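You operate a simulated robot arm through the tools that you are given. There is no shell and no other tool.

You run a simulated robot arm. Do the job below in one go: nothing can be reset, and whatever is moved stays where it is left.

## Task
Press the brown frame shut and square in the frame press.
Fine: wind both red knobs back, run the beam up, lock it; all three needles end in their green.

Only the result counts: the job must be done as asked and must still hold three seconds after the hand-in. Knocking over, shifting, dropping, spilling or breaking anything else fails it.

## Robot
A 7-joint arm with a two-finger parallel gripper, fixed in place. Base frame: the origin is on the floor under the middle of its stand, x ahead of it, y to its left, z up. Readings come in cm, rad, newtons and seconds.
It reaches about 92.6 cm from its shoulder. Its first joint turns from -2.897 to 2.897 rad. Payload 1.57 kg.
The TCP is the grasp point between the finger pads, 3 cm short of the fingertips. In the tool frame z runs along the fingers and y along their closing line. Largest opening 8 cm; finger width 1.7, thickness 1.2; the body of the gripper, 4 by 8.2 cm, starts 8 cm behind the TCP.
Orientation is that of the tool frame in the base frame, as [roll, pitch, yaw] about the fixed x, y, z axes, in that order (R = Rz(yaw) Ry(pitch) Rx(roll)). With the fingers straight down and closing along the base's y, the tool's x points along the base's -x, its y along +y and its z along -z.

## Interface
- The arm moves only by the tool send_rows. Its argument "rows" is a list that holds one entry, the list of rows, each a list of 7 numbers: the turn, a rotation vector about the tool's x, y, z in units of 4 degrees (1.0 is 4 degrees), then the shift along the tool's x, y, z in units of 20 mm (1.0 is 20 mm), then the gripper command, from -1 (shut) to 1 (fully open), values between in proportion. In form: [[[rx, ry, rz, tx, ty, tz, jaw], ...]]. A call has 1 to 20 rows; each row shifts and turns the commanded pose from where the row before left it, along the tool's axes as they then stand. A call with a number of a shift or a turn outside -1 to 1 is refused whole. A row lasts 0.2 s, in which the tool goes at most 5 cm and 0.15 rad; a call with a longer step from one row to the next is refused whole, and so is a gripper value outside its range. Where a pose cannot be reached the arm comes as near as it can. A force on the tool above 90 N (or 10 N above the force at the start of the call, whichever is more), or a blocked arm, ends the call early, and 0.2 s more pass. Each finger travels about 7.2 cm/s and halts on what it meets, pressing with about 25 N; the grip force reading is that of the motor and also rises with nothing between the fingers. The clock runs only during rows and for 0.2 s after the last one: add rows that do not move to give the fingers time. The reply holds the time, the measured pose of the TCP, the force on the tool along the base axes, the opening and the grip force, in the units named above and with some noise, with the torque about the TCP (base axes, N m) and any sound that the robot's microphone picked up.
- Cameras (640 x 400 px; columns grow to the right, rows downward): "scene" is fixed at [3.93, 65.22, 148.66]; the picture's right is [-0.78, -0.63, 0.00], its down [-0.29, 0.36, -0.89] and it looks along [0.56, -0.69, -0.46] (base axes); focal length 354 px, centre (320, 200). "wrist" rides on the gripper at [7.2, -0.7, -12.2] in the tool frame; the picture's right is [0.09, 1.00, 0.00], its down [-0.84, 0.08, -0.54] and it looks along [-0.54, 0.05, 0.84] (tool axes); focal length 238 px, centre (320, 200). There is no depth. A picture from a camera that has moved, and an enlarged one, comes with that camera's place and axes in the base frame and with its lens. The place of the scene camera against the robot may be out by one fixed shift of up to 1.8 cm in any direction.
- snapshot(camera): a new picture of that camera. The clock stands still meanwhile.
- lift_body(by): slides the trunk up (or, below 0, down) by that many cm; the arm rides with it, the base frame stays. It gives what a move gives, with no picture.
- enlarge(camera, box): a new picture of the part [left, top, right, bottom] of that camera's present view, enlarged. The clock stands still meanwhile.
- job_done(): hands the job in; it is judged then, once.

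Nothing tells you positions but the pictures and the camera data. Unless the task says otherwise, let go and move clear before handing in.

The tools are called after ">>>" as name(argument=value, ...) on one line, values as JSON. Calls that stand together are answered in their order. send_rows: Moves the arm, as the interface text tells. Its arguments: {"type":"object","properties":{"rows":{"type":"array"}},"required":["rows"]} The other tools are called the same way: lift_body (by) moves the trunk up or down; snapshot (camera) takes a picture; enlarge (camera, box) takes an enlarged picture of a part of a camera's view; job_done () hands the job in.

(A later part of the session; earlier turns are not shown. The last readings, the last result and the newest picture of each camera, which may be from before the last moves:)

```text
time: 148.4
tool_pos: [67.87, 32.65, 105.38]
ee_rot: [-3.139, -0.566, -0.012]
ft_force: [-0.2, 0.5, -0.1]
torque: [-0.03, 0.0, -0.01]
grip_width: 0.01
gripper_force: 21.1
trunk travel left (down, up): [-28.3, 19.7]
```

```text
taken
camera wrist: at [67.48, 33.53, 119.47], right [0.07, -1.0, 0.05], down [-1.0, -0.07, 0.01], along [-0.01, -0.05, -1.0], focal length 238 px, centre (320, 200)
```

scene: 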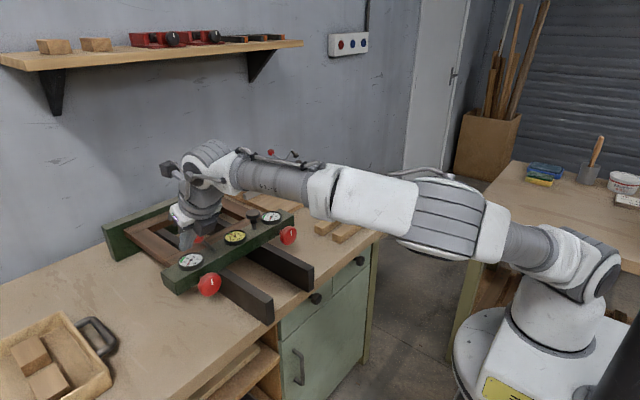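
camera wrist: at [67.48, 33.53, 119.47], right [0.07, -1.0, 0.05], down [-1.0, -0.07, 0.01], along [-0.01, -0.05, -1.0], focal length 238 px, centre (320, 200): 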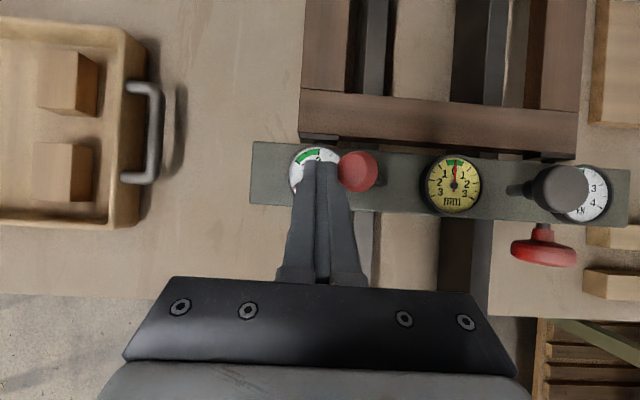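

>>> send_rows(rows=[[[0, 0, 0, 0, 0.1, 0, -1], [0, 0, 0, 0, 0.1, 0, -1], [0, 0, 0, 0, 0.1, 0, -1], [0, 0, 0, 0, 0, 0, -1]]])

>>> snapshot(camera="wrist")

```text
time: 149.4
tool_pos: [67.92, 32.28, 105.58]
ee_rot: [-3.138, -0.569, -0.01]
ft_force: [3.2, 8.9, 8.6]
torque: [0.05, -0.18, 0.17]
grip_width: 0.02
gripper_force: 21.2
trunk travel left (down, up): [-28.3, 19.7]
```

```text
taken
camera wrist: at [67.39, 33.11, 119.59], right [0.07, -1.0, 0.05], down [-1.0, -0.07, 0.01], along [0.0, -0.05, -1.0], focal length 238 px, centre (320, 200)
```

wrist: 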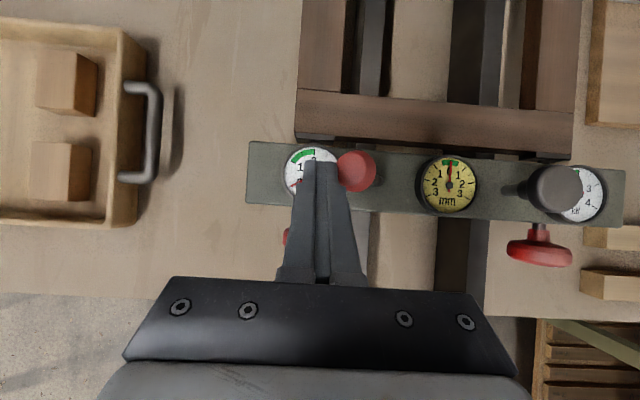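

>>> send_rows(rows=[[[0, 0, 0, 0, 0.1, 0, -1], [0, 0, 0, 0, 0.1, 0, -1], [0, 0, 0, 0, 0, 0, -1]]])

>>> enlarge(camera="wrist", box=[240, 120, 480, 240])

>>> enlarge(camera="scene", box=[150, 200, 270, 290])

```text
time: 150.2
tool_pos: [67.89, 31.78, 105.36]
ee_rot: [-3.139, -0.564, -0.012]
ft_force: [-1.2, 2.2, 1.1]
torque: [0.02, 0.01, 0.04]
grip_width: 0.02
gripper_force: 21.8
trunk travel left (down, up): [-28.3, 19.7]
```

```text
2.67 times, centred on (360, 180) of wrist
camera zoom: at [67.46, 32.54, 119.38], right [0.07, -1.0, 0.05], down [-1.0, -0.07, 0.01], along [-0.01, -0.05, -1.0], focal length 636 px, centre (213, 253)
```

zoom: 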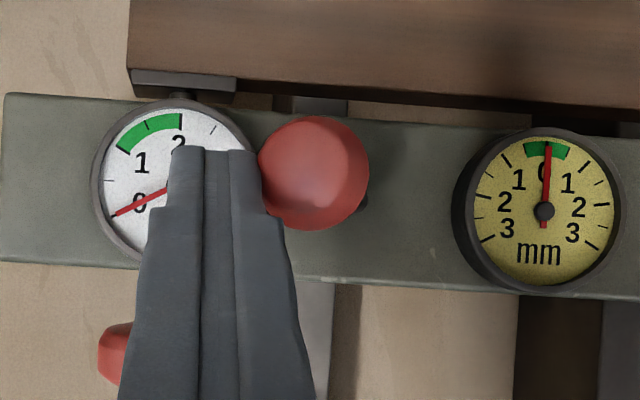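

```text
4.44 times, centred on (210, 245) of scene
camera zoom: at [3.93, 65.22, 148.66], right [-0.78, -0.63, 0.0], down [-0.29, 0.36, -0.89], along [0.56, -0.69, -0.46], focal length 1572 px, centre (809, 0)
```

zoom: 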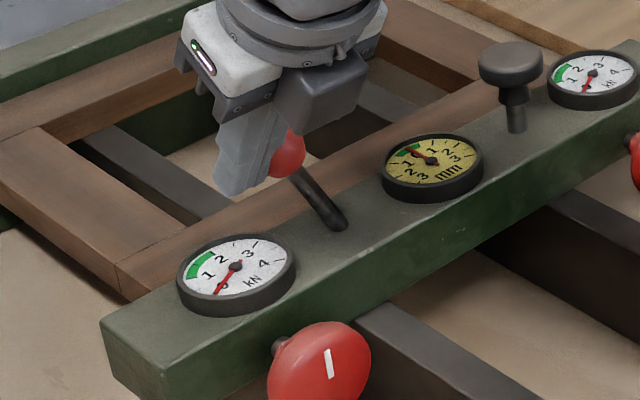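

The lever gave way and swings toward -y. Continuing the throw, watching the force.

>>> send_rows(rows=[[[0, 0, 0, 0, 0.15, 0, -1], [0, 0, 0, 0, 0.15, 0, -1], [0, 0, 0, 0, 0.15, 0, -1], [0, 0, 0, 0, 0.15, 0, -1], [0, 0, 0, 0, 0.15, 0, -1], [0, 0, 0, 0, 0.15, 0, -1], [0, 0, 0, 0, 0.15, 0, -1], [0, 0, 0, 0, 0.15, 0, -1], [0, 0, 0, 0, 0, 0, -1]]])

>>> snapshot(camera="wrist")

>>> enlarge(camera="scene", box=[150, 200, 270, 290])

```text
time: 152.2
tool_pos: [67.83, 29.33, 105.21]
ee_rot: [-3.139, -0.566, -0.011]
ft_force: [0.1, 0.7, 0.6]
torque: [0.02, -0.01, 0.0]
grip_width: 0.0
gripper_force: 21.6
trunk travel left (down, up): [-28.3, 19.7]
```

```text
taken
camera wrist: at [67.43, 30.1, 119.41], right [0.07, -1.0, 0.05], down [-1.0, -0.07, 0.01], along [-0.01, -0.05, -1.0], focal length 238 px, centre (320, 200)
```

wrist: 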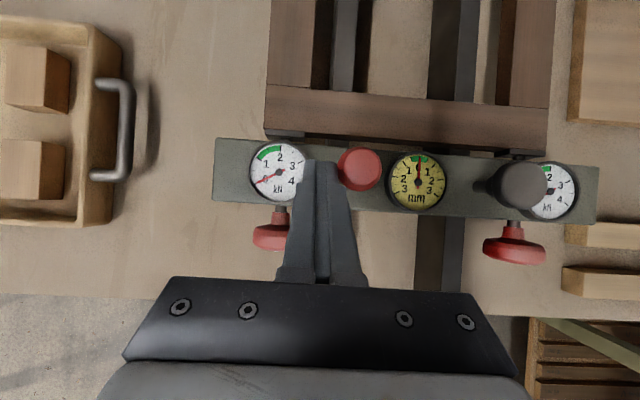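

```text
4.44 times, centred on (210, 245) of scene
camera zoom: at [3.93, 65.22, 148.66], right [-0.78, -0.63, 0.0], down [-0.29, 0.36, -0.89], along [0.56, -0.69, -0.46], focal length 1572 px, centre (809, 0)
```

zoom: 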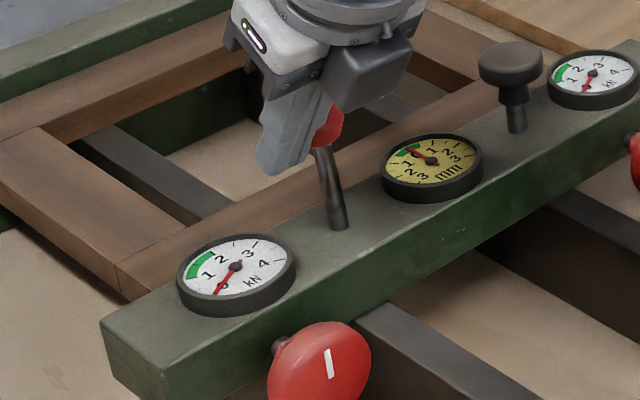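

>>> send_rows(rows=[[[0, 0, 0, 0, 0.15, 0, -1], [0, 0, 0, 0, 0.15, 0, -1], [0, 0, 0, 0, 0.15, 0, -1], [0, 0, 0, 0, 0.15, 0, -1], [0, 0, 0, 0, 0.15, 0, -1], [0, 0, 0, 0, 0.15, 0, -1], [0, 0, 0, 0, 0.15, 0, -1], [0, 0, 0, 0, 0.15, 0, -1], [0, 0, 0, 0, 0, 0, -1]]])

>>> snapshot(camera="wrist")

>>> enlarge(camera="scene", box=[150, 200, 270, 290])

```text
time: 154.2
tool_pos: [67.82, 26.82, 105.26]
ee_rot: [-3.14, -0.562, -0.012]
ft_force: [0.1, 0.7, -0.8]
torque: [0.04, 0.01, 0.01]
grip_width: 0.0
gripper_force: 21.8
trunk travel left (down, up): [-28.3, 19.7]
```

```text
taken
camera wrist: at [67.36, 27.75, 119.52], right [0.07, -1.0, 0.05], down [-1.0, -0.07, 0.01], along [-0.01, -0.05, -1.0], focal length 238 px, centre (320, 200)
```

wrist: 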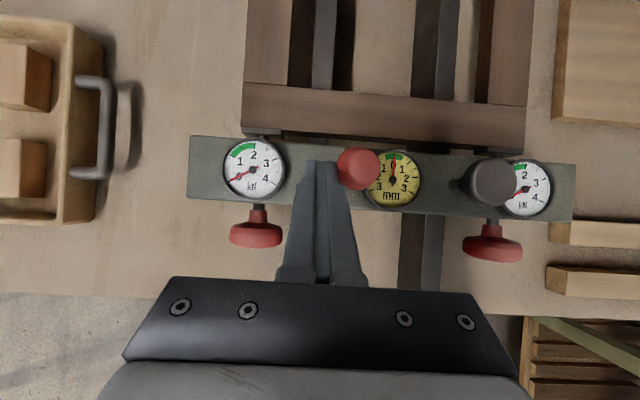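

```text
4.44 times, centred on (210, 245) of scene
camera zoom: at [3.93, 65.22, 148.66], right [-0.78, -0.63, 0.0], down [-0.29, 0.36, -0.89], along [0.56, -0.69, -0.46], focal length 1572 px, centre (809, 0)
```

zoom: 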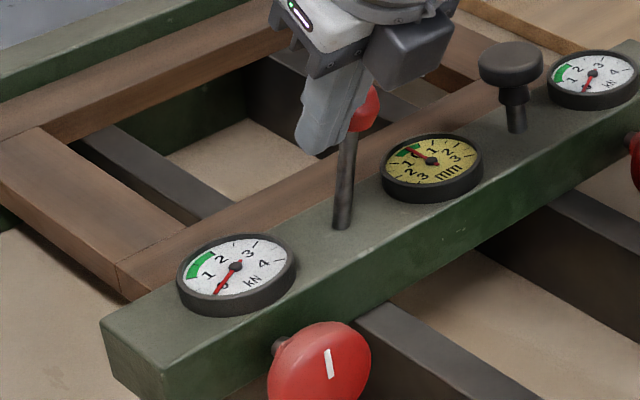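

Past vertical now. Continuing to its stop.

>>> send_rows(rows=[[[0, 0, 0, 0, 0.12, 0, -1], [0, 0, 0, 0, 0.12, 0, -1], [0, 0, 0, 0, 0.12, 0, -1], [0, 0, 0, 0, 0.12, 0, -1], [0, 0, 0, 0, 0.12, 0, -1], [0, 0, 0, 0, 0.12, 0, -1], [0, 0, 0, 0, 0, 0, -1]]])

>>> snapshot(camera="wrist")

>>> enlarge(camera="scene", box=[150, 200, 270, 290])

```text
time: 155.8
tool_pos: [67.86, 25.49, 105.45]
ee_rot: [-3.14, -0.563, -0.012]
ft_force: [-0.8, 0.7, -0.1]
torque: [0.0, 0.01, 0.01]
grip_width: 0.0
gripper_force: 21.6
trunk travel left (down, up): [-28.3, 19.7]
```

```text
taken
camera wrist: at [67.35, 26.34, 119.47], right [0.07, -1.0, 0.05], down [-1.0, -0.07, 0.01], along [-0.01, -0.05, -1.0], focal length 238 px, centre (320, 200)
```

wrist: 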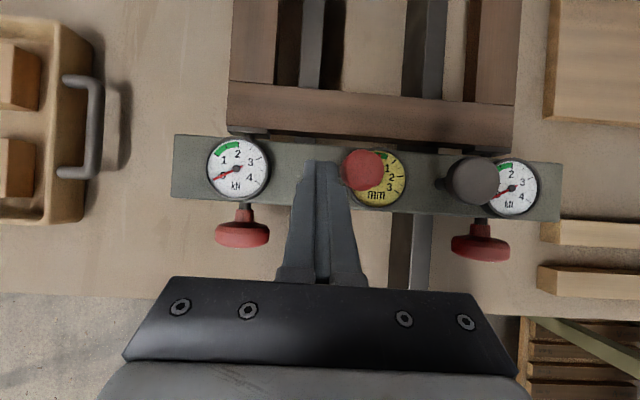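

```text
4.44 times, centred on (210, 245) of scene
camera zoom: at [3.93, 65.22, 148.66], right [-0.78, -0.63, 0.0], down [-0.29, 0.36, -0.89], along [0.56, -0.69, -0.46], focal length 1572 px, centre (809, 0)
```

zoom: 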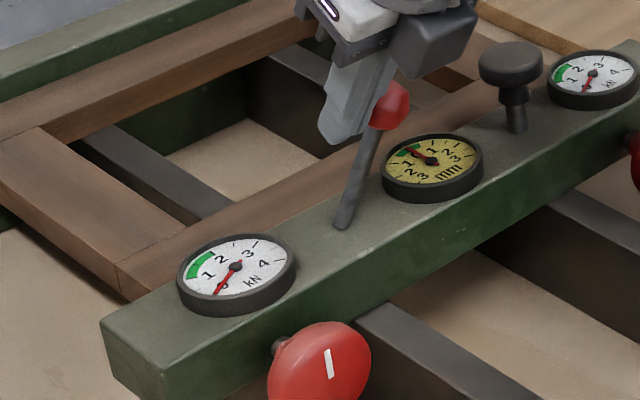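

>>> send_rows(rows=[[[0, 0, 0, 0, 0.1, 0, -1], [0, 0, 0, 0, 0.1, 0, -1], [0, 0, 0, 0, 0.1, 0, -1], [0, 0, 0, 0, 0.1, 0, -1], [0, 0, 0, 0, 0, 0, -1]]])

>>> enlarge(camera="scene", box=[150, 200, 270, 290])

```text
time: 157.0
tool_pos: [67.63, 25.01, 105.36]
ee_rot: [-3.137, -0.565, -0.011]
ft_force: [3.0, 15.6, 3.5]
torque: [0.33, -0.11, 0.27]
grip_width: 0.0
gripper_force: 21.2
trunk travel left (down, up): [-28.3, 19.7]
```

```text
4.44 times, centred on (210, 245) of scene
camera zoom: at [3.93, 65.22, 148.66], right [-0.78, -0.63, 0.0], down [-0.29, 0.36, -0.89], along [0.56, -0.69, -0.46], focal length 1572 px, centre (809, 0)
```

zoom: 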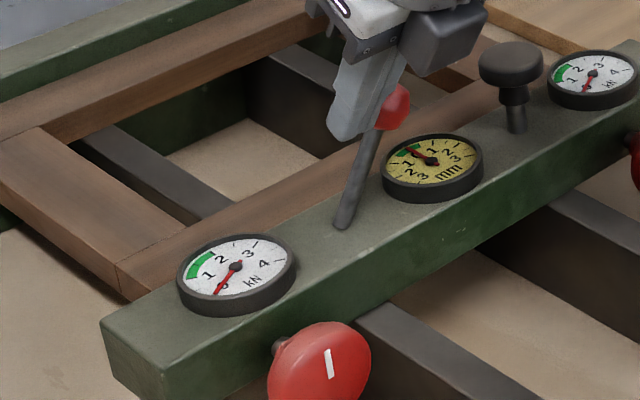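

Force rose to 16 N: that looks like the end stop. A touch more to make sure it's fully home, then back away and check.

>>> send_rows(rows=[[[0, 0, 0, 0, 0.1, 0, -1], [0, 0, 0, 0, 0, 0, -1], [0, 0, 0, 0, -0.5, 0, -1], [0, 0, 0, 0, -0.5, 0, -1], [0, 0, 0, 0.3, 0, -0.5, -1], [0, 0, 0, 0.3, 0, -0.5, -1], [0, 0, 0, 0, 0, 0, -1]]])

>>> snapshot(camera="wrist")

>>> enlarge(camera="scene", box=[150, 200, 270, 290])

```text
time: 158.6
tool_pos: [67.78, 26.47, 107.74]
ee_rot: [-3.14, -0.565, -0.013]
ft_force: [-0.6, 0.8, 0.2]
torque: [0.02, 0.02, 0.04]
grip_width: 0.0
gripper_force: 21.5
trunk travel left (down, up): [-28.3, 19.7]
```

```text
taken
camera wrist: at [67.38, 27.29, 121.75], right [0.07, -1.0, 0.05], down [-1.0, -0.07, 0.01], along [-0.01, -0.05, -1.0], focal length 238 px, centre (320, 200)
```

wrist: 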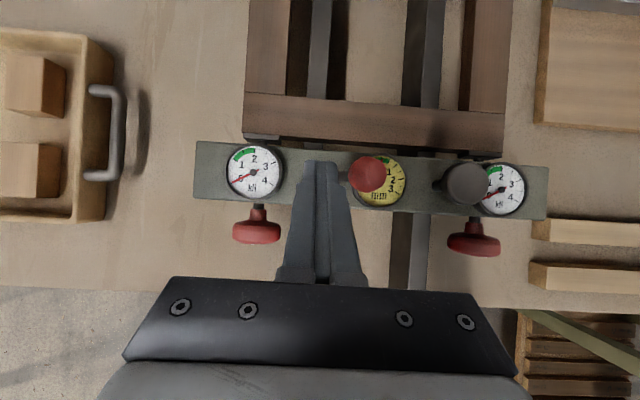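

```text
4.44 times, centred on (210, 245) of scene
camera zoom: at [3.93, 65.22, 148.66], right [-0.78, -0.63, 0.0], down [-0.29, 0.36, -0.89], along [0.56, -0.69, -0.46], focal length 1572 px, centre (809, 0)
```

zoom: 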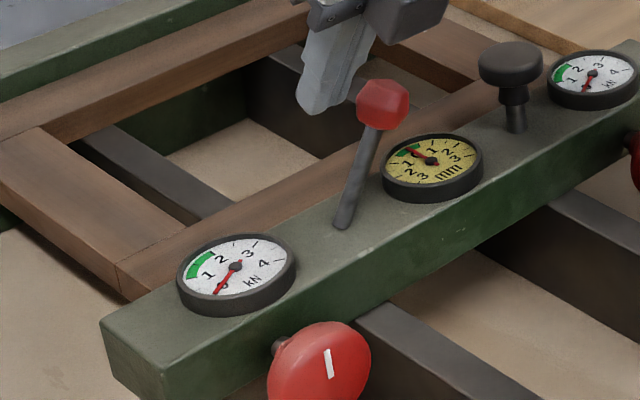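

The lever has thrown over and stays. Now I'll go to the +y knob to wind it in (clockwise), first stopping above it to check alignment.

>>> send_rows(rows=[[[0, 0, 0, -0.327, -0.523, -0.247, -1], [0, 0, 0, -0.327, -0.523, -0.247, -1], [0, 0, 0, -0.327, -0.523, -0.247, -1], [0, 0, 0, -0.327, -0.523, -0.247, -1], [0, 0, 0, -0.327, -0.523, -0.247, 0.5], [0, 0, 0, -0.327, -0.523, -0.247, 0.5], [0, -0.6, 0, 0, 0, 0, 0.5], [0, 0, 0, 0, 0, 0, 0.5], [0, 0, 0, 0, 0, 0, 0.5]]])

>>> snapshot(camera="wrist")

```text
time: 160.6
tool_pos: [63.14, 32.86, 108.21]
ee_rot: [-3.14, -0.525, -0.012]
ft_force: [0.8, 0.0, 0.3]
torque: [-0.03, 0.05, -0.01]
grip_width: 5.97
gripper_force: 0.0
trunk travel left (down, up): [-28.3, 19.7]
```

```text
taken
camera wrist: at [63.2, 33.64, 122.27], right [0.07, -1.0, 0.04], down [-1.0, -0.07, 0.05], along [-0.05, -0.05, -1.0], focal length 238 px, centre (320, 200)
```

wrist: 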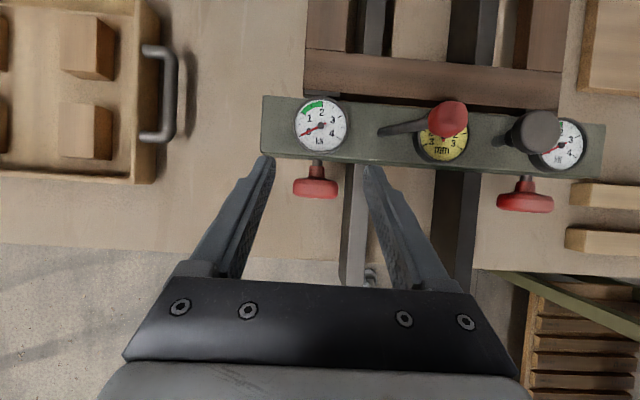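

>>> lift_body(by=-9)

>>> snapshot(camera="wrist")

```text
time: 161.9
tool_pos: [63.07, 32.84, 99.14]
ee_rot: [-3.141, -0.523, -0.012]
ft_force: [0.6, 0.7, 0.1]
torque: [0.05, 0.01, 0.04]
grip_width: 5.99
gripper_force: 0.1
trunk travel left (down, up): [-19.3, 28.7]
```

```text
taken
camera wrist: at [63.2, 33.63, 113.28], right [0.07, -1.0, 0.04], down [-1.0, -0.07, 0.05], along [-0.05, -0.05, -1.0], focal length 238 px, centre (320, 200)
```

wrist: 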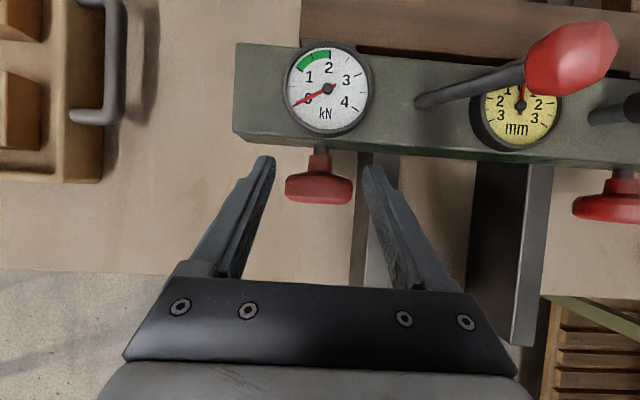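

>>> lift_body(by=-4.1)

>>> snapshot(camera="wrist")

>>> enlarge(camera="scene", box=[150, 220, 270, 310])

```text
time: 162.7
tool_pos: [63.01, 32.96, 95.02]
ee_rot: [-3.139, -0.523, -0.011]
ft_force: [0.1, -0.6, 0.6]
torque: [0.0, 0.0, -0.03]
grip_width: 6.01
gripper_force: 0.0
trunk travel left (down, up): [-15.2, 32.8]
```

```text
taken
camera wrist: at [63.2, 33.63, 109.17], right [0.07, -1.0, 0.04], down [-1.0, -0.07, 0.05], along [-0.05, -0.05, -1.0], focal length 238 px, centre (320, 200)
```

wrist: 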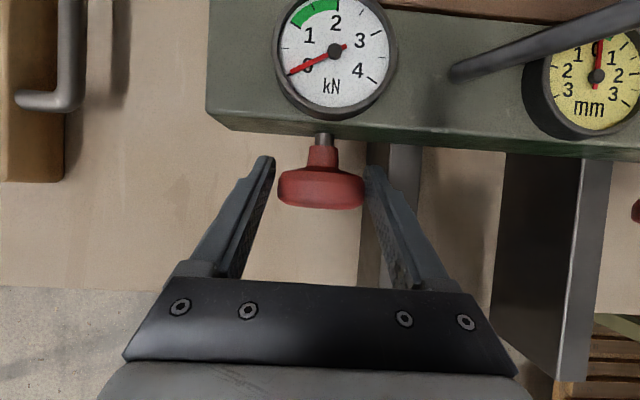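

```text
4.44 times, centred on (210, 265) of scene
camera zoom: at [3.93, 65.22, 148.66], right [-0.78, -0.63, 0.0], down [-0.29, 0.36, -0.89], along [0.56, -0.69, -0.46], focal length 1572 px, centre (809, -89)
```

zoom: 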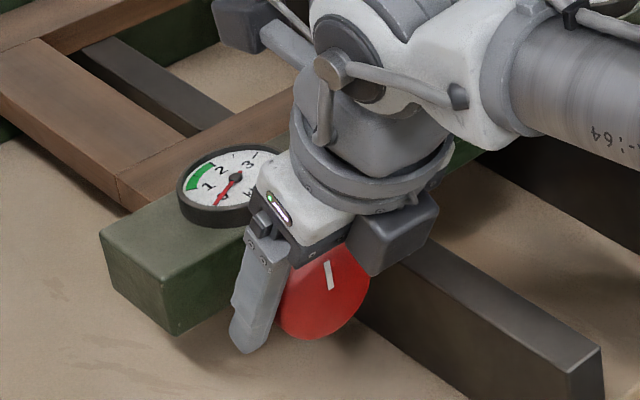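

Gripping here and turning clockwise a first 23° to see how the gauge responds.

>>> send_rows(rows=[[[0, 0, 0, 0, 0.05, 0, 0.5], [0, 0, 0, 0, 0, 0, -1], [0, 0, 0, 0, 0, 0, -1], [0, 0, 0, 0, 0, 0, -1], [0.996, 0, 0.575, 0, 0.035, 0, -1], [0.996, 0, 0.575, 0, 0.035, 0, -1], [0.996, 0, 0.575, 0, 0.035, 0, -1], [0.996, 0, 0.575, 0, 0.035, 0, -1], [0.996, 0, 0.575, 0, 0.035, 0, -1], [0, 0, 0, 0, 0, 0, -1]]])

>>> snapshot(camera="wrist")

>>> enlarge(camera="scene", box=[150, 200, 310, 310])

```text
time: 164.9
tool_pos: [63.0, 32.41, 94.93]
ee_rot: [-2.684, -0.476, -0.233]
ft_force: [2.7, 2.9, -0.6]
torque: [0.01, 0.44, 0.26]
grip_width: 5.34
gripper_force: 45.4
trunk travel left (down, up): [-15.2, 32.8]
```

```text
taken
camera wrist: at [63.13, 27.67, 108.2], right [0.07, -0.93, -0.35], down [-1.0, -0.08, 0.02], along [-0.04, 0.35, -0.94], focal length 238 px, centre (320, 200)
```

wrist: 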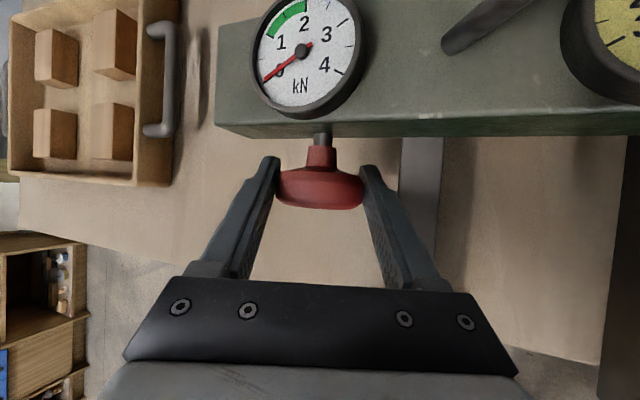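

```text
3.64 times, centred on (230, 255) of scene
camera zoom: at [3.93, 65.22, 148.66], right [-0.78, -0.63, 0.0], down [-0.29, 0.36, -0.89], along [0.56, -0.69, -0.46], focal length 1286 px, centre (647, 0)
```

zoom: 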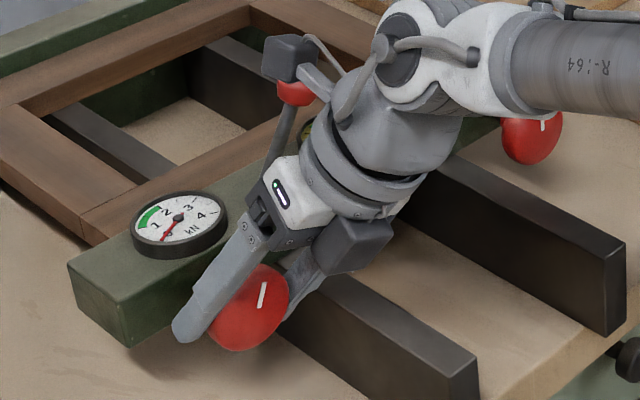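

No load yet. Release, swing back to about -60°, regrip and continue clockwise.

>>> send_rows(rows=[[[0, 0, 0, 0, 0, 0, 0.5], [0, 0, 0, 0, 0, 0, 0.5], [-0.996, 0, -0.575, 0, -0.035, 0, 0.5], [-0.996, 0, -0.575, 0, -0.035, 0, 0.5], [-0.996, 0, -0.575, 0, -0.035, 0, 0.5], [-0.996, 0, -0.575, 0, -0.035, 0, 0.5], [-0.996, 0, -0.575, 0, -0.035, 0, 0.5], [-0.996, 0, -0.575, 0, -0.035, 0, 0.5], [-0.996, 0, -0.575, 0, -0.035, 0, 0.5], [-0.996, 0, -0.575, 0, -0.035, 0, 0.5], [-0.996, 0, -0.575, 0, -0.035, 0, 0.5], [-0.996, 0, -0.575, 0, -0.035, 0, 0.5], [-0.996, 0, -0.575, 0, -0.035, 0, 0.5], [-0.996, 0, -0.575, 0, -0.035, 0, 0.5], [-0.996, 0, -0.575, 0, -0.035, 0, 0.5], [-0.996, 0, -0.575, 0, -0.035, 0, 0.5], [-0.996, 0, -0.575, 0, -0.035, 0, 0.5], [-0.996, 0, -0.575, 0, -0.035, 0, 0.5], [-0.996, 0, -0.575, 0, -0.035, 0, 0.5], [-0.996, 0, -0.575, 0, -0.035, 0, 0.5]]])

>>> snapshot(camera="wrist")

>>> snapshot(camera="scene")

```text
time: 169.1
tool_pos: [62.38, 32.55, 94.57]
ee_rot: [2.038, -0.253, 0.451]
ft_force: [-1.0, 0.9, -0.5]
torque: [-0.01, -0.01, -0.01]
grip_width: 6.15
gripper_force: 1.2
out of reach, approached as far as the arm can: row 19, 20
trunk travel left (down, up): [-15.2, 32.8]
```

```text
taken
camera wrist: at [62.62, 45.35, 101.21], right [0.08, -0.46, 0.88], down [-1.0, 0.02, 0.09], along [-0.06, -0.89, -0.46], focal length 238 px, centre (320, 200)
```

wrist: 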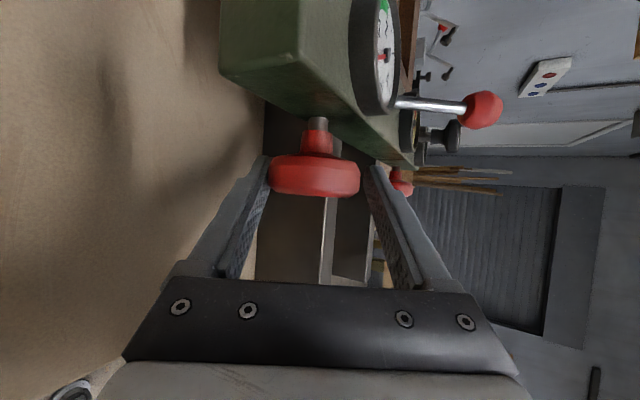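

```text
taken
```

scene: 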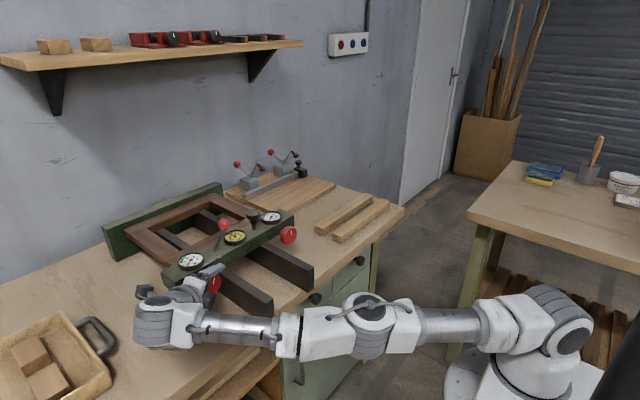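

The last two rows were out of reach (arm nearly straight). I'll come back 14° and check centring before gripping.

>>> send_rows(rows=[[[0.996, 0, 0.575, 0, 0.035, 0, 0.5], [0.996, 0, 0.575, 0, 0.035, 0, 0.5], [0.996, 0, 0.575, 0, 0.035, 0, 0.5], [0, 0, 0, 0, 0, 0, 0.5]]])

>>> snapshot(camera="wrist")

```text
time: 170.1
tool_pos: [62.48, 32.56, 94.8]
ee_rot: [2.269, -0.355, 0.384]
ft_force: [1.0, 2.7, -2.6]
torque: [0.03, 0.0, 0.08]
grip_width: 6.37
gripper_force: 2.3
trunk travel left (down, up): [-15.2, 32.8]
```

```text
taken
camera wrist: at [62.55, 43.32, 104.2], right [0.07, -0.66, 0.75], down [-1.0, -0.01, 0.09], along [-0.06, -0.75, -0.66], focal length 238 px, centre (320, 200)
```

wrist: 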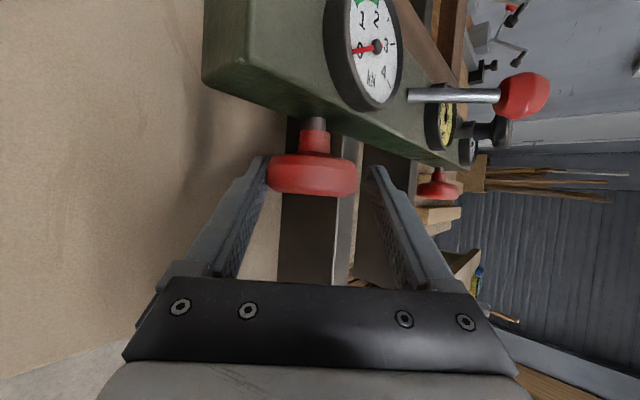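

>>> send_rows(rows=[[[0, 0, 0, 0.13, -0.1, -0.04, 0.5], [0, 0, 0, 0.13, -0.1, -0.04, 0.5], [0, 0, 0, 0, 0, 0, 0.5]]])

>>> enlarge(camera="wrist", box=[220, 100, 420, 225])

```text
time: 170.9
tool_pos: [62.73, 33.12, 94.85]
ee_rot: [2.268, -0.357, 0.383]
ft_force: [-0.8, -0.5, -0.7]
torque: [-0.01, 0.01, -0.01]
grip_width: 5.99
gripper_force: 0.1
trunk travel left (down, up): [-15.2, 32.8]
```

```text
3.20 times, centred on (320, 162) of wrist
camera zoom: at [62.9, 43.84, 104.23], right [0.07, -0.66, 0.75], down [-1.0, -0.01, 0.09], along [-0.06, -0.75, -0.66], focal length 763 px, centre (320, 320)
```

zoom: 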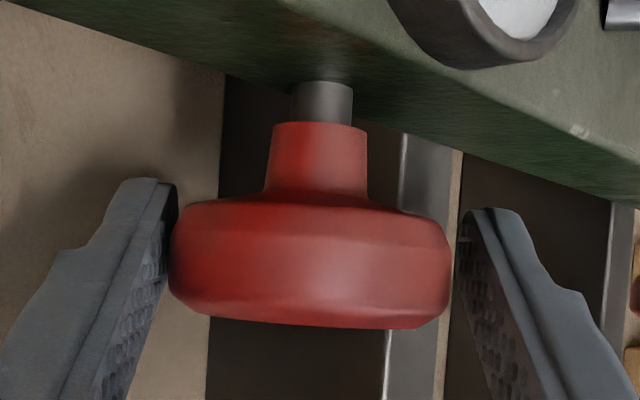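

>>> send_rows(rows=[[[0, 0, 0, 0, -0.07, 0, 0.5], [0, 0, 0, 0, 0, 0, -1], [0, 0, 0, 0, 0, 0, -1], [0.996, 0, 0.575, 0, 0.035, 0, -1], [0.996, 0, 0.575, 0, 0.035, 0, -1], [0.996, 0, 0.575, 0, 0.035, 0, -1], [0.996, 0, 0.575, 0, 0.035, 0, -1], [0.996, 0, 0.575, 0, 0.035, 0, -1], [0.996, 0, 0.575, 0, 0.035, 0, -1], [0.996, 0, 0.575, 0, 0.035, 0, -1], [0.996, 0, 0.575, 0, 0.035, 0, -1]]])

>>> snapshot(camera="wrist")

```text
time: 173.3
tool_pos: [62.65, 32.77, 94.91]
ee_rot: [2.959, -0.515, 0.079]
ft_force: [2.1, 8.7, -5.4]
torque: [0.05, 1.18, 0.02]
grip_width: 5.3
gripper_force: 45.0
trunk travel left (down, up): [-15.2, 32.8]
```

```text
taken
camera wrist: at [62.8, 35.87, 108.78], right [0.07, -0.98, 0.2], down [-1.0, -0.06, 0.06], along [-0.05, -0.21, -0.98], focal length 238 px, centre (320, 200)
```

wrist: 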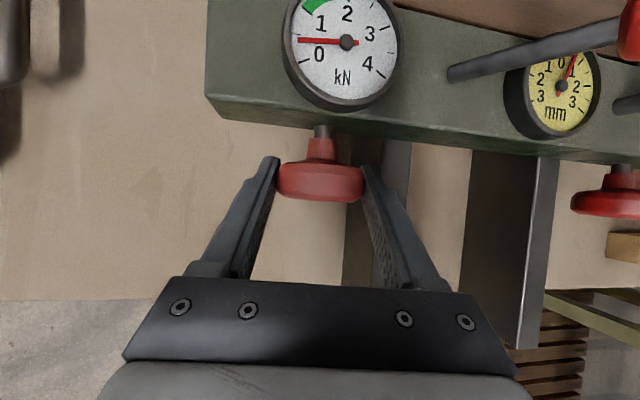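

The lock holds: the +y gauge has started to rise. Let me read both dials closely.

>>> enlarge(camera="wrist", box=[270, 0, 410, 110])

>>> enlarge(camera="wrist", box=[500, 30, 610, 150])

>>> enlarge(camera="scene", box=[150, 190, 310, 310])

```text
3.64 times, centred on (340, 55) of wrist
camera zoom: at [62.8, 35.87, 108.78], right [0.07, -0.98, 0.2], down [-1.0, -0.06, 0.06], along [-0.05, -0.21, -0.98], focal length 867 px, centre (247, 727)
```

zoom: 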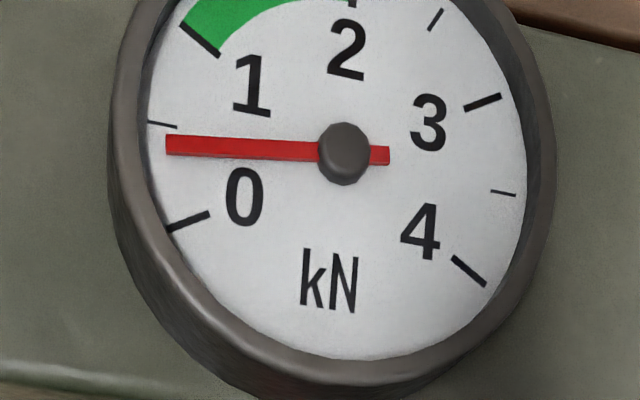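

```text
3.33 times, centred on (555, 90) of wrist
camera zoom: at [62.8, 35.87, 108.78], right [0.07, -0.98, 0.2], down [-1.0, -0.06, 0.06], along [-0.05, -0.21, -0.98], focal length 794 px, centre (-463, 567)
```

zoom: 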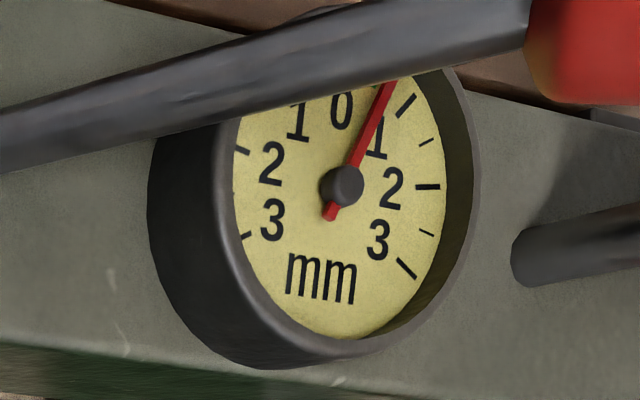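

```text
3.33 times, centred on (230, 250) of scene
camera zoom: at [3.93, 65.22, 148.66], right [-0.78, -0.63, 0.0], down [-0.29, 0.36, -0.89], along [0.56, -0.69, -0.46], focal length 1179 px, centre (620, 33)
```

zoom: 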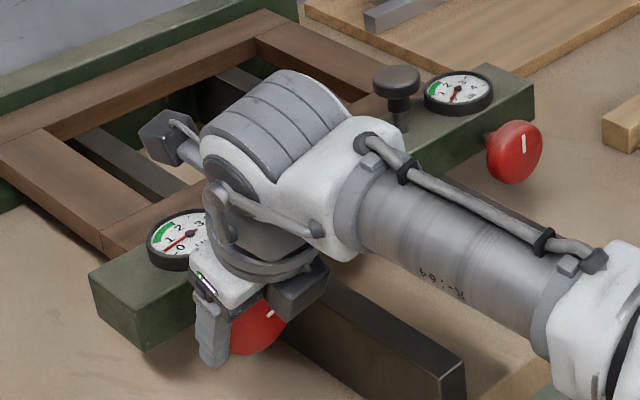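

+y reads about 0.4 kN, and skew about 0.7 mm. I'll add another 32° here, then move to the -y knob to catch up.

>>> send_rows(rows=[[[0.996, 0, 0.575, 0, 0.035, 0, -1], [0.996, 0, 0.575, 0, 0.035, 0, -1], [0.996, 0, 0.575, 0, 0.035, 0, -1], [0.996, 0, 0.575, 0, 0.035, 0, -1], [0.996, 0, 0.575, 0, 0.035, 0, -1], [0.996, 0, 0.575, 0, 0.035, 0, -1], [0.996, 0, 0.575, 0, 0.035, 0, -1], [0, 0, 0, 0, 0, 0, -1]]])

>>> enlarge(camera="wrist", box=[220, 0, 420, 100])

>>> enlarge(camera="wrist", box=[540, 0, 660, 120])

>>> enlarge(camera="scene", box=[150, 190, 310, 310])

```text
time: 175.1
tool_pos: [62.63, 32.63, 94.92]
ee_rot: [-2.687, -0.474, -0.23]
ft_force: [6.2, 22.9, -8.1]
torque: [0.14, 0.47, 0.82]
grip_width: 5.32
gripper_force: 45.3
trunk travel left (down, up): [-15.2, 32.8]
```

```text
3.20 times, centred on (320, 50) of wrist
camera zoom: at [62.73, 27.71, 108.15], right [0.07, -0.93, -0.35], down [-1.0, -0.08, 0.02], along [-0.05, 0.35, -0.94], focal length 763 px, centre (320, 680)
```

zoom: 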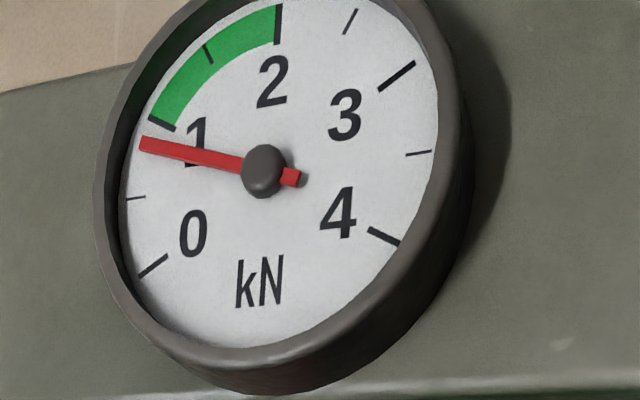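

```text
refused: 660 is not a number from 0 to 640
```

```text
3.33 times, centred on (230, 250) of scene
camera zoom: at [3.93, 65.22, 148.66], right [-0.78, -0.63, 0.0], down [-0.29, 0.36, -0.89], along [0.56, -0.69, -0.46], focal length 1179 px, centre (620, 33)
```

zoom: 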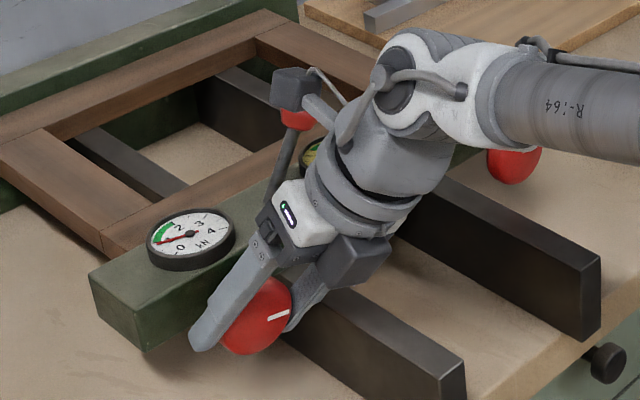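

+y is at about 0.8 kN. Releasing and moving over to the -y knob now.

>>> send_rows(rows=[[[0, 0, 0, 0, 0, 0, 0.5], [0, 0, 0, 0, 0, 0, 0.5], [-0.996, 0, -0.575, 0, -0.035, 0, 0.5], [-0.996, 0, -0.575, 0, -0.035, 0, 0.5], [-0.996, 0, -0.575, 0, -0.035, 0, 0.5], [-0.996, 0, -0.575, 0, -0.035, 0, 0.5], [-0.996, 0, -0.575, 0, -0.035, 0, 0.5], [0, 0, 0, 0, 0, 0, 0.5]]])

>>> snapshot(camera="wrist")

>>> lift_body(by=13)

>>> snapshot(camera="wrist")

```text
time: 176.9
tool_pos: [62.52, 32.56, 95.13]
ee_rot: [-3.141, -0.523, -0.011]
ft_force: [-0.9, -0.4, -0.3]
torque: [0.0, -0.01, -0.04]
grip_width: 6.0
gripper_force: 0.0
trunk travel left (down, up): [-15.2, 32.8]
```

```text
taken
camera wrist: at [62.77, 33.32, 109.28], right [0.07, -1.0, 0.05], down [-1.0, -0.07, 0.05], along [-0.05, -0.05, -1.0], focal length 238 px, centre (320, 200)
```

wrist: 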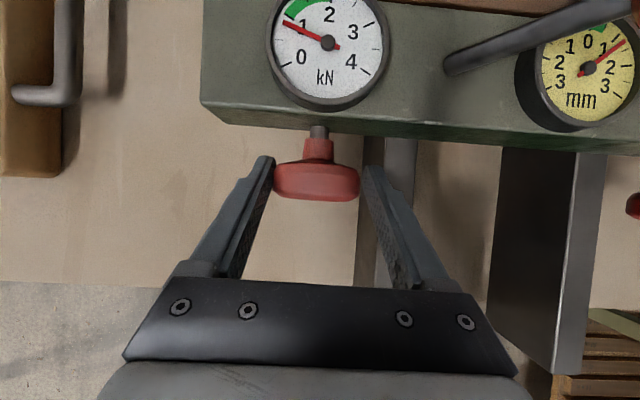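

```text
time: 178.5
tool_pos: [62.64, 32.52, 108.15]
ee_rot: [-3.14, -0.524, -0.012]
ft_force: [0.0, 0.2, 0.1]
torque: [-0.01, 0.01, 0.03]
grip_width: 6.01
gripper_force: 0.1
trunk travel left (down, up): [-28.2, 19.8]
```

```text
taken
camera wrist: at [62.77, 33.31, 122.26], right [0.07, -1.0, 0.04], down [-1.0, -0.07, 0.05], along [-0.05, -0.05, -1.0], focal length 238 px, centre (320, 200)
```

wrist: 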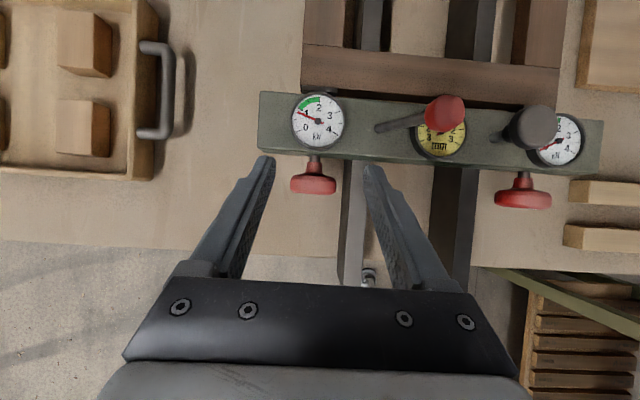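

>>> send_rows(rows=[[[0, 0, 0, 0, 0.9, 0, 0.5], [0, 0, 0, 0, 0.9, 0, 0.5], [0, 0, 0, 0, 0.9, 0, 0.5], [0, 0, 0, 0, 0.9, 0, 0.5], [0, 0, 0, 0, 0.9, 0, 0.5], [0, 0, 0, 0, 0.9, 0, 0.5], [0, 0, 0, 0, 0.9, 0, 0.5], [0, 0, 0, 0, 0.9, 0, 0.5], [0, 0, 0, 0, 0.9, 0, 0.5], [0, 0, 0, 0, 0.9, 0, 0.5], [0, 0, 0, 0, 0.9, 0, 0.5], [0, 0, 0, 0, 0.9, 0, 0.5], [0, 0, 0, 0, 0.9, 0, 0.5], [0, 0, 0, 0, 0.9, 0, 0.5], [0, 0, 0, 0, 0, 0, 0.5]]])

>>> snapshot(camera="wrist")

>>> enlarge(camera="scene", box=[400, 0, 440, 400])

>>> enlarge(camera="scene", box=[150, 190, 310, 310])

```text
time: 181.7
tool_pos: [62.35, 7.2, 108.3]
ee_rot: [-3.141, -0.525, -0.012]
ft_force: [0.2, -0.8, 0.3]
torque: [-0.01, 0.01, -0.05]
grip_width: 6.01
gripper_force: 0.0
trunk travel left (down, up): [-28.2, 19.8]
```

```text
taken
camera wrist: at [62.52, 8.05, 122.33], right [0.07, -1.0, 0.04], down [-1.0, -0.07, 0.05], along [-0.05, -0.05, -1.0], focal length 238 px, centre (320, 200)
```

wrist: 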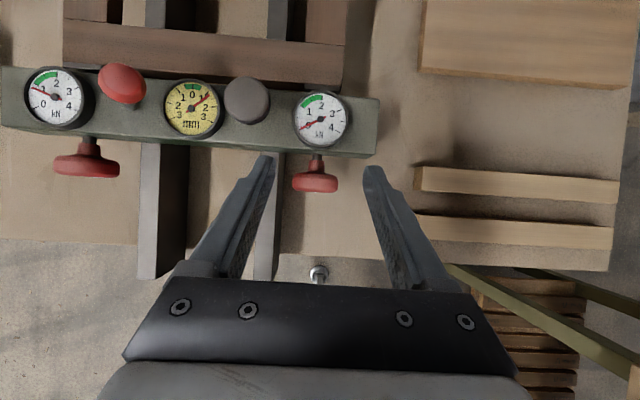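

```text
1.00 times, centred on (420, 200) of scene (not enlarged: the box is as wide or as high as the picture)
camera zoom: at [3.93, 65.22, 148.66], right [-0.78, -0.63, 0.0], down [-0.29, 0.36, -0.89], along [0.56, -0.69, -0.46], focal length 354 px, centre (220, 200)
```

zoom: 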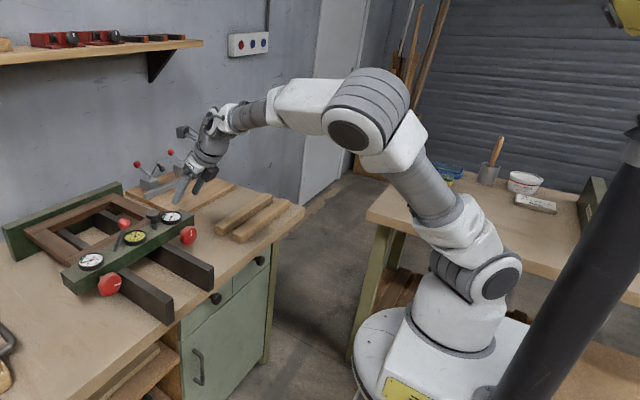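

```text
3.33 times, centred on (230, 250) of scene
camera zoom: at [3.93, 65.22, 148.66], right [-0.78, -0.63, 0.0], down [-0.29, 0.36, -0.89], along [0.56, -0.69, -0.46], focal length 1179 px, centre (620, 33)
```

zoom: 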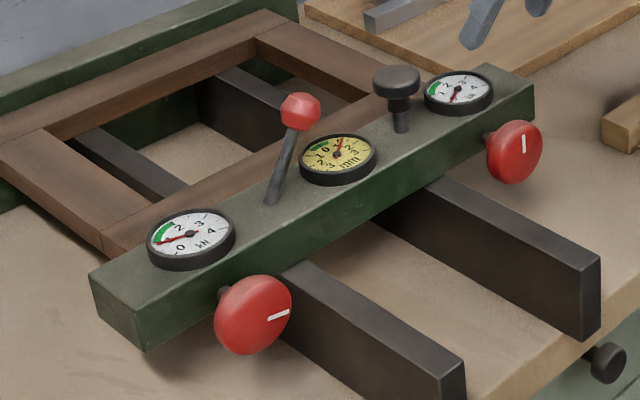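

>>> lift_body(by=-9)

>>> snapshot(camera="wrist")

```text
time: 182.9
tool_pos: [62.39, 7.45, 99.22]
ee_rot: [-3.139, -0.524, -0.011]
ft_force: [0.4, -0.4, -0.2]
torque: [0.01, -0.02, 0.0]
grip_width: 6.0
gripper_force: 0.0
trunk travel left (down, up): [-19.2, 28.8]
```

```text
taken
camera wrist: at [62.52, 8.07, 113.33], right [0.07, -1.0, 0.04], down [-1.0, -0.07, 0.05], along [-0.05, -0.05, -1.0], focal length 238 px, centre (320, 200)
```

wrist: 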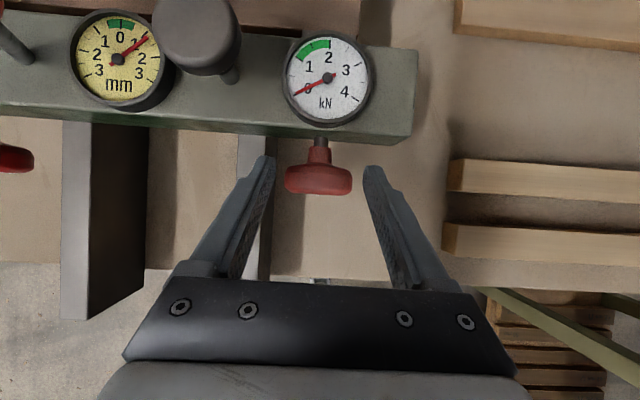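

>>> send_rows(rows=[[[0, 0, 0, 0.27, 0, 0.155, 0.5], [0, 0, 0, 0, 0, 0, 0.5]]])

>>> lift_body(by=-4.2)

>>> snapshot(camera="wrist")

```text
time: 183.5
tool_pos: [63.1, 7.28, 99.15]
ee_rot: [-3.14, -0.522, -0.013]
ft_force: [0.7, 0.7, 0.3]
torque: [0.01, 0.01, 0.01]
grip_width: 6.01
gripper_force: 0.1
trunk travel left (down, up): [-19.2, 28.8]
```

```text
time: 184.4
tool_pos: [63.2, 7.29, 94.96]
ee_rot: [-3.141, -0.526, -0.015]
ft_force: [-0.5, 1.5, -0.5]
torque: [0.02, 0.01, 0.01]
grip_width: 5.97
gripper_force: 0.0
trunk travel left (down, up): [-15.0, 33.0]
```

```text
taken
camera wrist: at [63.21, 8.06, 109.1], right [0.07, -1.0, 0.04], down [-1.0, -0.07, 0.05], along [-0.05, -0.05, -1.0], focal length 238 px, centre (320, 200)
```

wrist: 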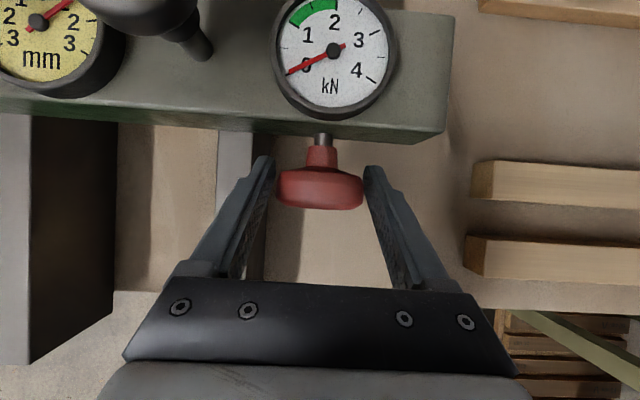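

Aligned on the -y knob. Swing to -32° open, grip, then turn clockwise.

>>> send_rows(rows=[[[-0.996, 0, -0.575, 0, -0.035, 0, 0.5], [-0.996, 0, -0.575, 0, -0.035, 0, 0.5], [-0.996, 0, -0.575, 0, -0.035, 0, 0.5], [-0.996, 0, -0.575, 0, -0.035, 0, 0.5], [-0.996, 0, -0.575, 0, -0.035, 0, 0.5], [-0.996, 0, -0.575, 0, -0.035, 0, 0.5], [-0.996, 0, -0.575, 0, -0.035, 0, 0.5], [0, 0, 0, 0, 0, 0, 0.5]]])

>>> snapshot(camera="wrist")

>>> send_rows(rows=[[[0, 0, 0, 0, 0, 0, -1], [0, 0, 0, 0, 0, 0, -1], [0.996, 0, 0.575, 0, 0.035, 0, -1], [0.996, 0, 0.575, 0, 0.035, 0, -1], [0.996, 0, 0.575, 0, 0.035, 0, -1], [0.996, 0, 0.575, 0, 0.035, 0, -1], [0.996, 0, 0.575, 0, 0.035, 0, -1], [0.996, 0, 0.575, 0, 0.035, 0, -1], [0.996, 0, 0.575, 0, 0.035, 0, -1], [0.996, 0, 0.575, 0, 0.035, 0, -1]]])

>>> snapshot(camera="wrist")

```text
time: 186.2
tool_pos: [63.0, 7.75, 94.88]
ee_rot: [2.513, -0.438, 0.286]
ft_force: [-0.6, -0.9, 0.8]
torque: [0.05, 0.04, 0.0]
grip_width: 5.85
gripper_force: 0.1
trunk travel left (down, up): [-15.0, 33.0]
```

```text
taken
camera wrist: at [63.32, 15.99, 106.51], right [0.07, -0.82, 0.57], down [-1.0, -0.03, 0.08], along [-0.05, -0.57, -0.82], focal length 238 px, centre (320, 200)
```

wrist: 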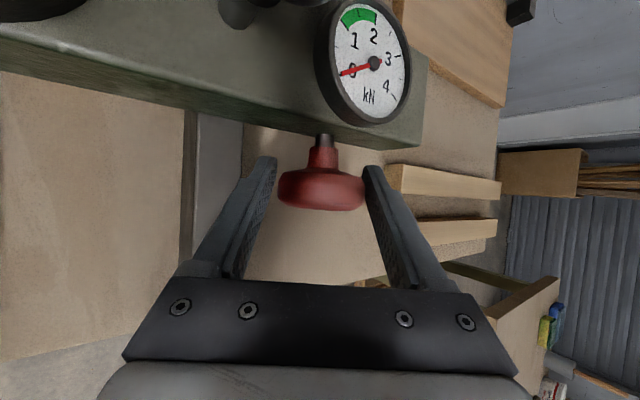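

```text
time: 188.4
tool_pos: [63.04, 7.26, 95.06]
ee_rot: [-3.044, -0.522, -0.062]
ft_force: [7.8, -6.4, 6.7]
torque: [-0.03, -0.06, 0.16]
grip_width: 5.34
gripper_force: 45.8
trunk travel left (down, up): [-15.0, 33.0]
```

```text
taken
camera wrist: at [63.19, 6.81, 109.2], right [0.07, -1.0, -0.04], down [-1.0, -0.07, 0.04], along [-0.05, 0.03, -1.0], focal length 238 px, centre (320, 200)
```

wrist: 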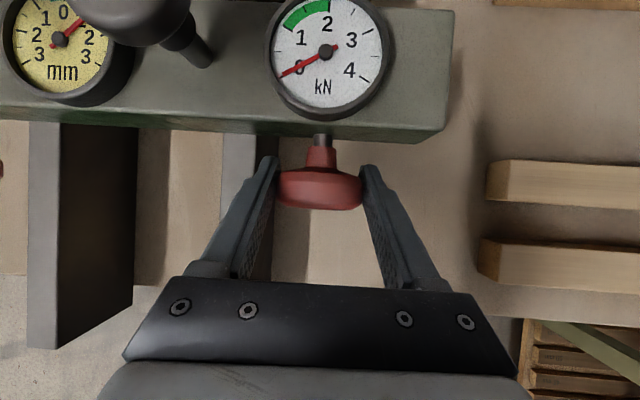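

No load yet on the -y side. Continuing clockwise.

>>> send_rows(rows=[[[0.996, 0, 0.575, 0, 0.035, 0, -1], [0.996, 0, 0.575, 0, 0.035, 0, -1], [0.996, 0, 0.575, 0, 0.035, 0, -1], [0.996, 0, 0.575, 0, 0.035, 0, -1], [0.996, 0, 0.575, 0, 0.035, 0, -1]]])

>>> snapshot(camera="wrist")

>>> enlarge(camera="scene", box=[150, 190, 310, 310])

```text
time: 189.6
tool_pos: [63.08, 6.81, 94.91]
ee_rot: [-2.595, -0.461, -0.274]
ft_force: [7.3, -4.2, 8.8]
torque: [-0.02, 0.6, -0.16]
grip_width: 5.33
gripper_force: 45.2
trunk travel left (down, up): [-15.0, 33.0]
```

```text
taken
camera wrist: at [63.14, 1.02, 107.8], right [0.07, -0.9, -0.42], down [-1.0, -0.08, 0.01], along [-0.04, 0.42, -0.91], focal length 238 px, centre (320, 200)
```

wrist: 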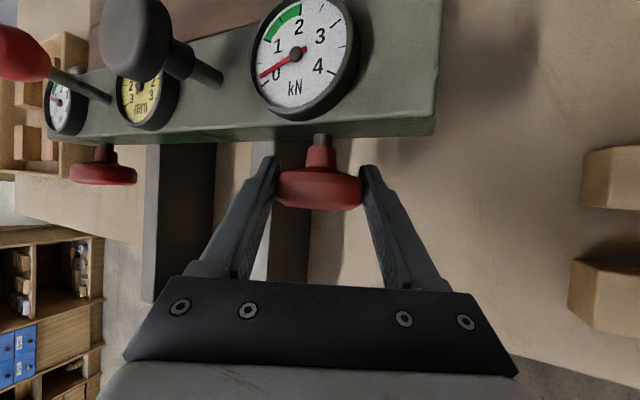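

```text
3.33 times, centred on (230, 250) of scene
camera zoom: at [3.93, 65.22, 148.66], right [-0.78, -0.63, 0.0], down [-0.29, 0.36, -0.89], along [0.56, -0.69, -0.46], focal length 1179 px, centre (620, 33)
```

zoom: 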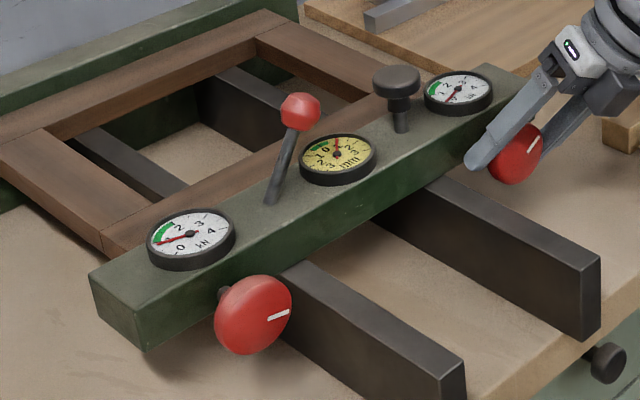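

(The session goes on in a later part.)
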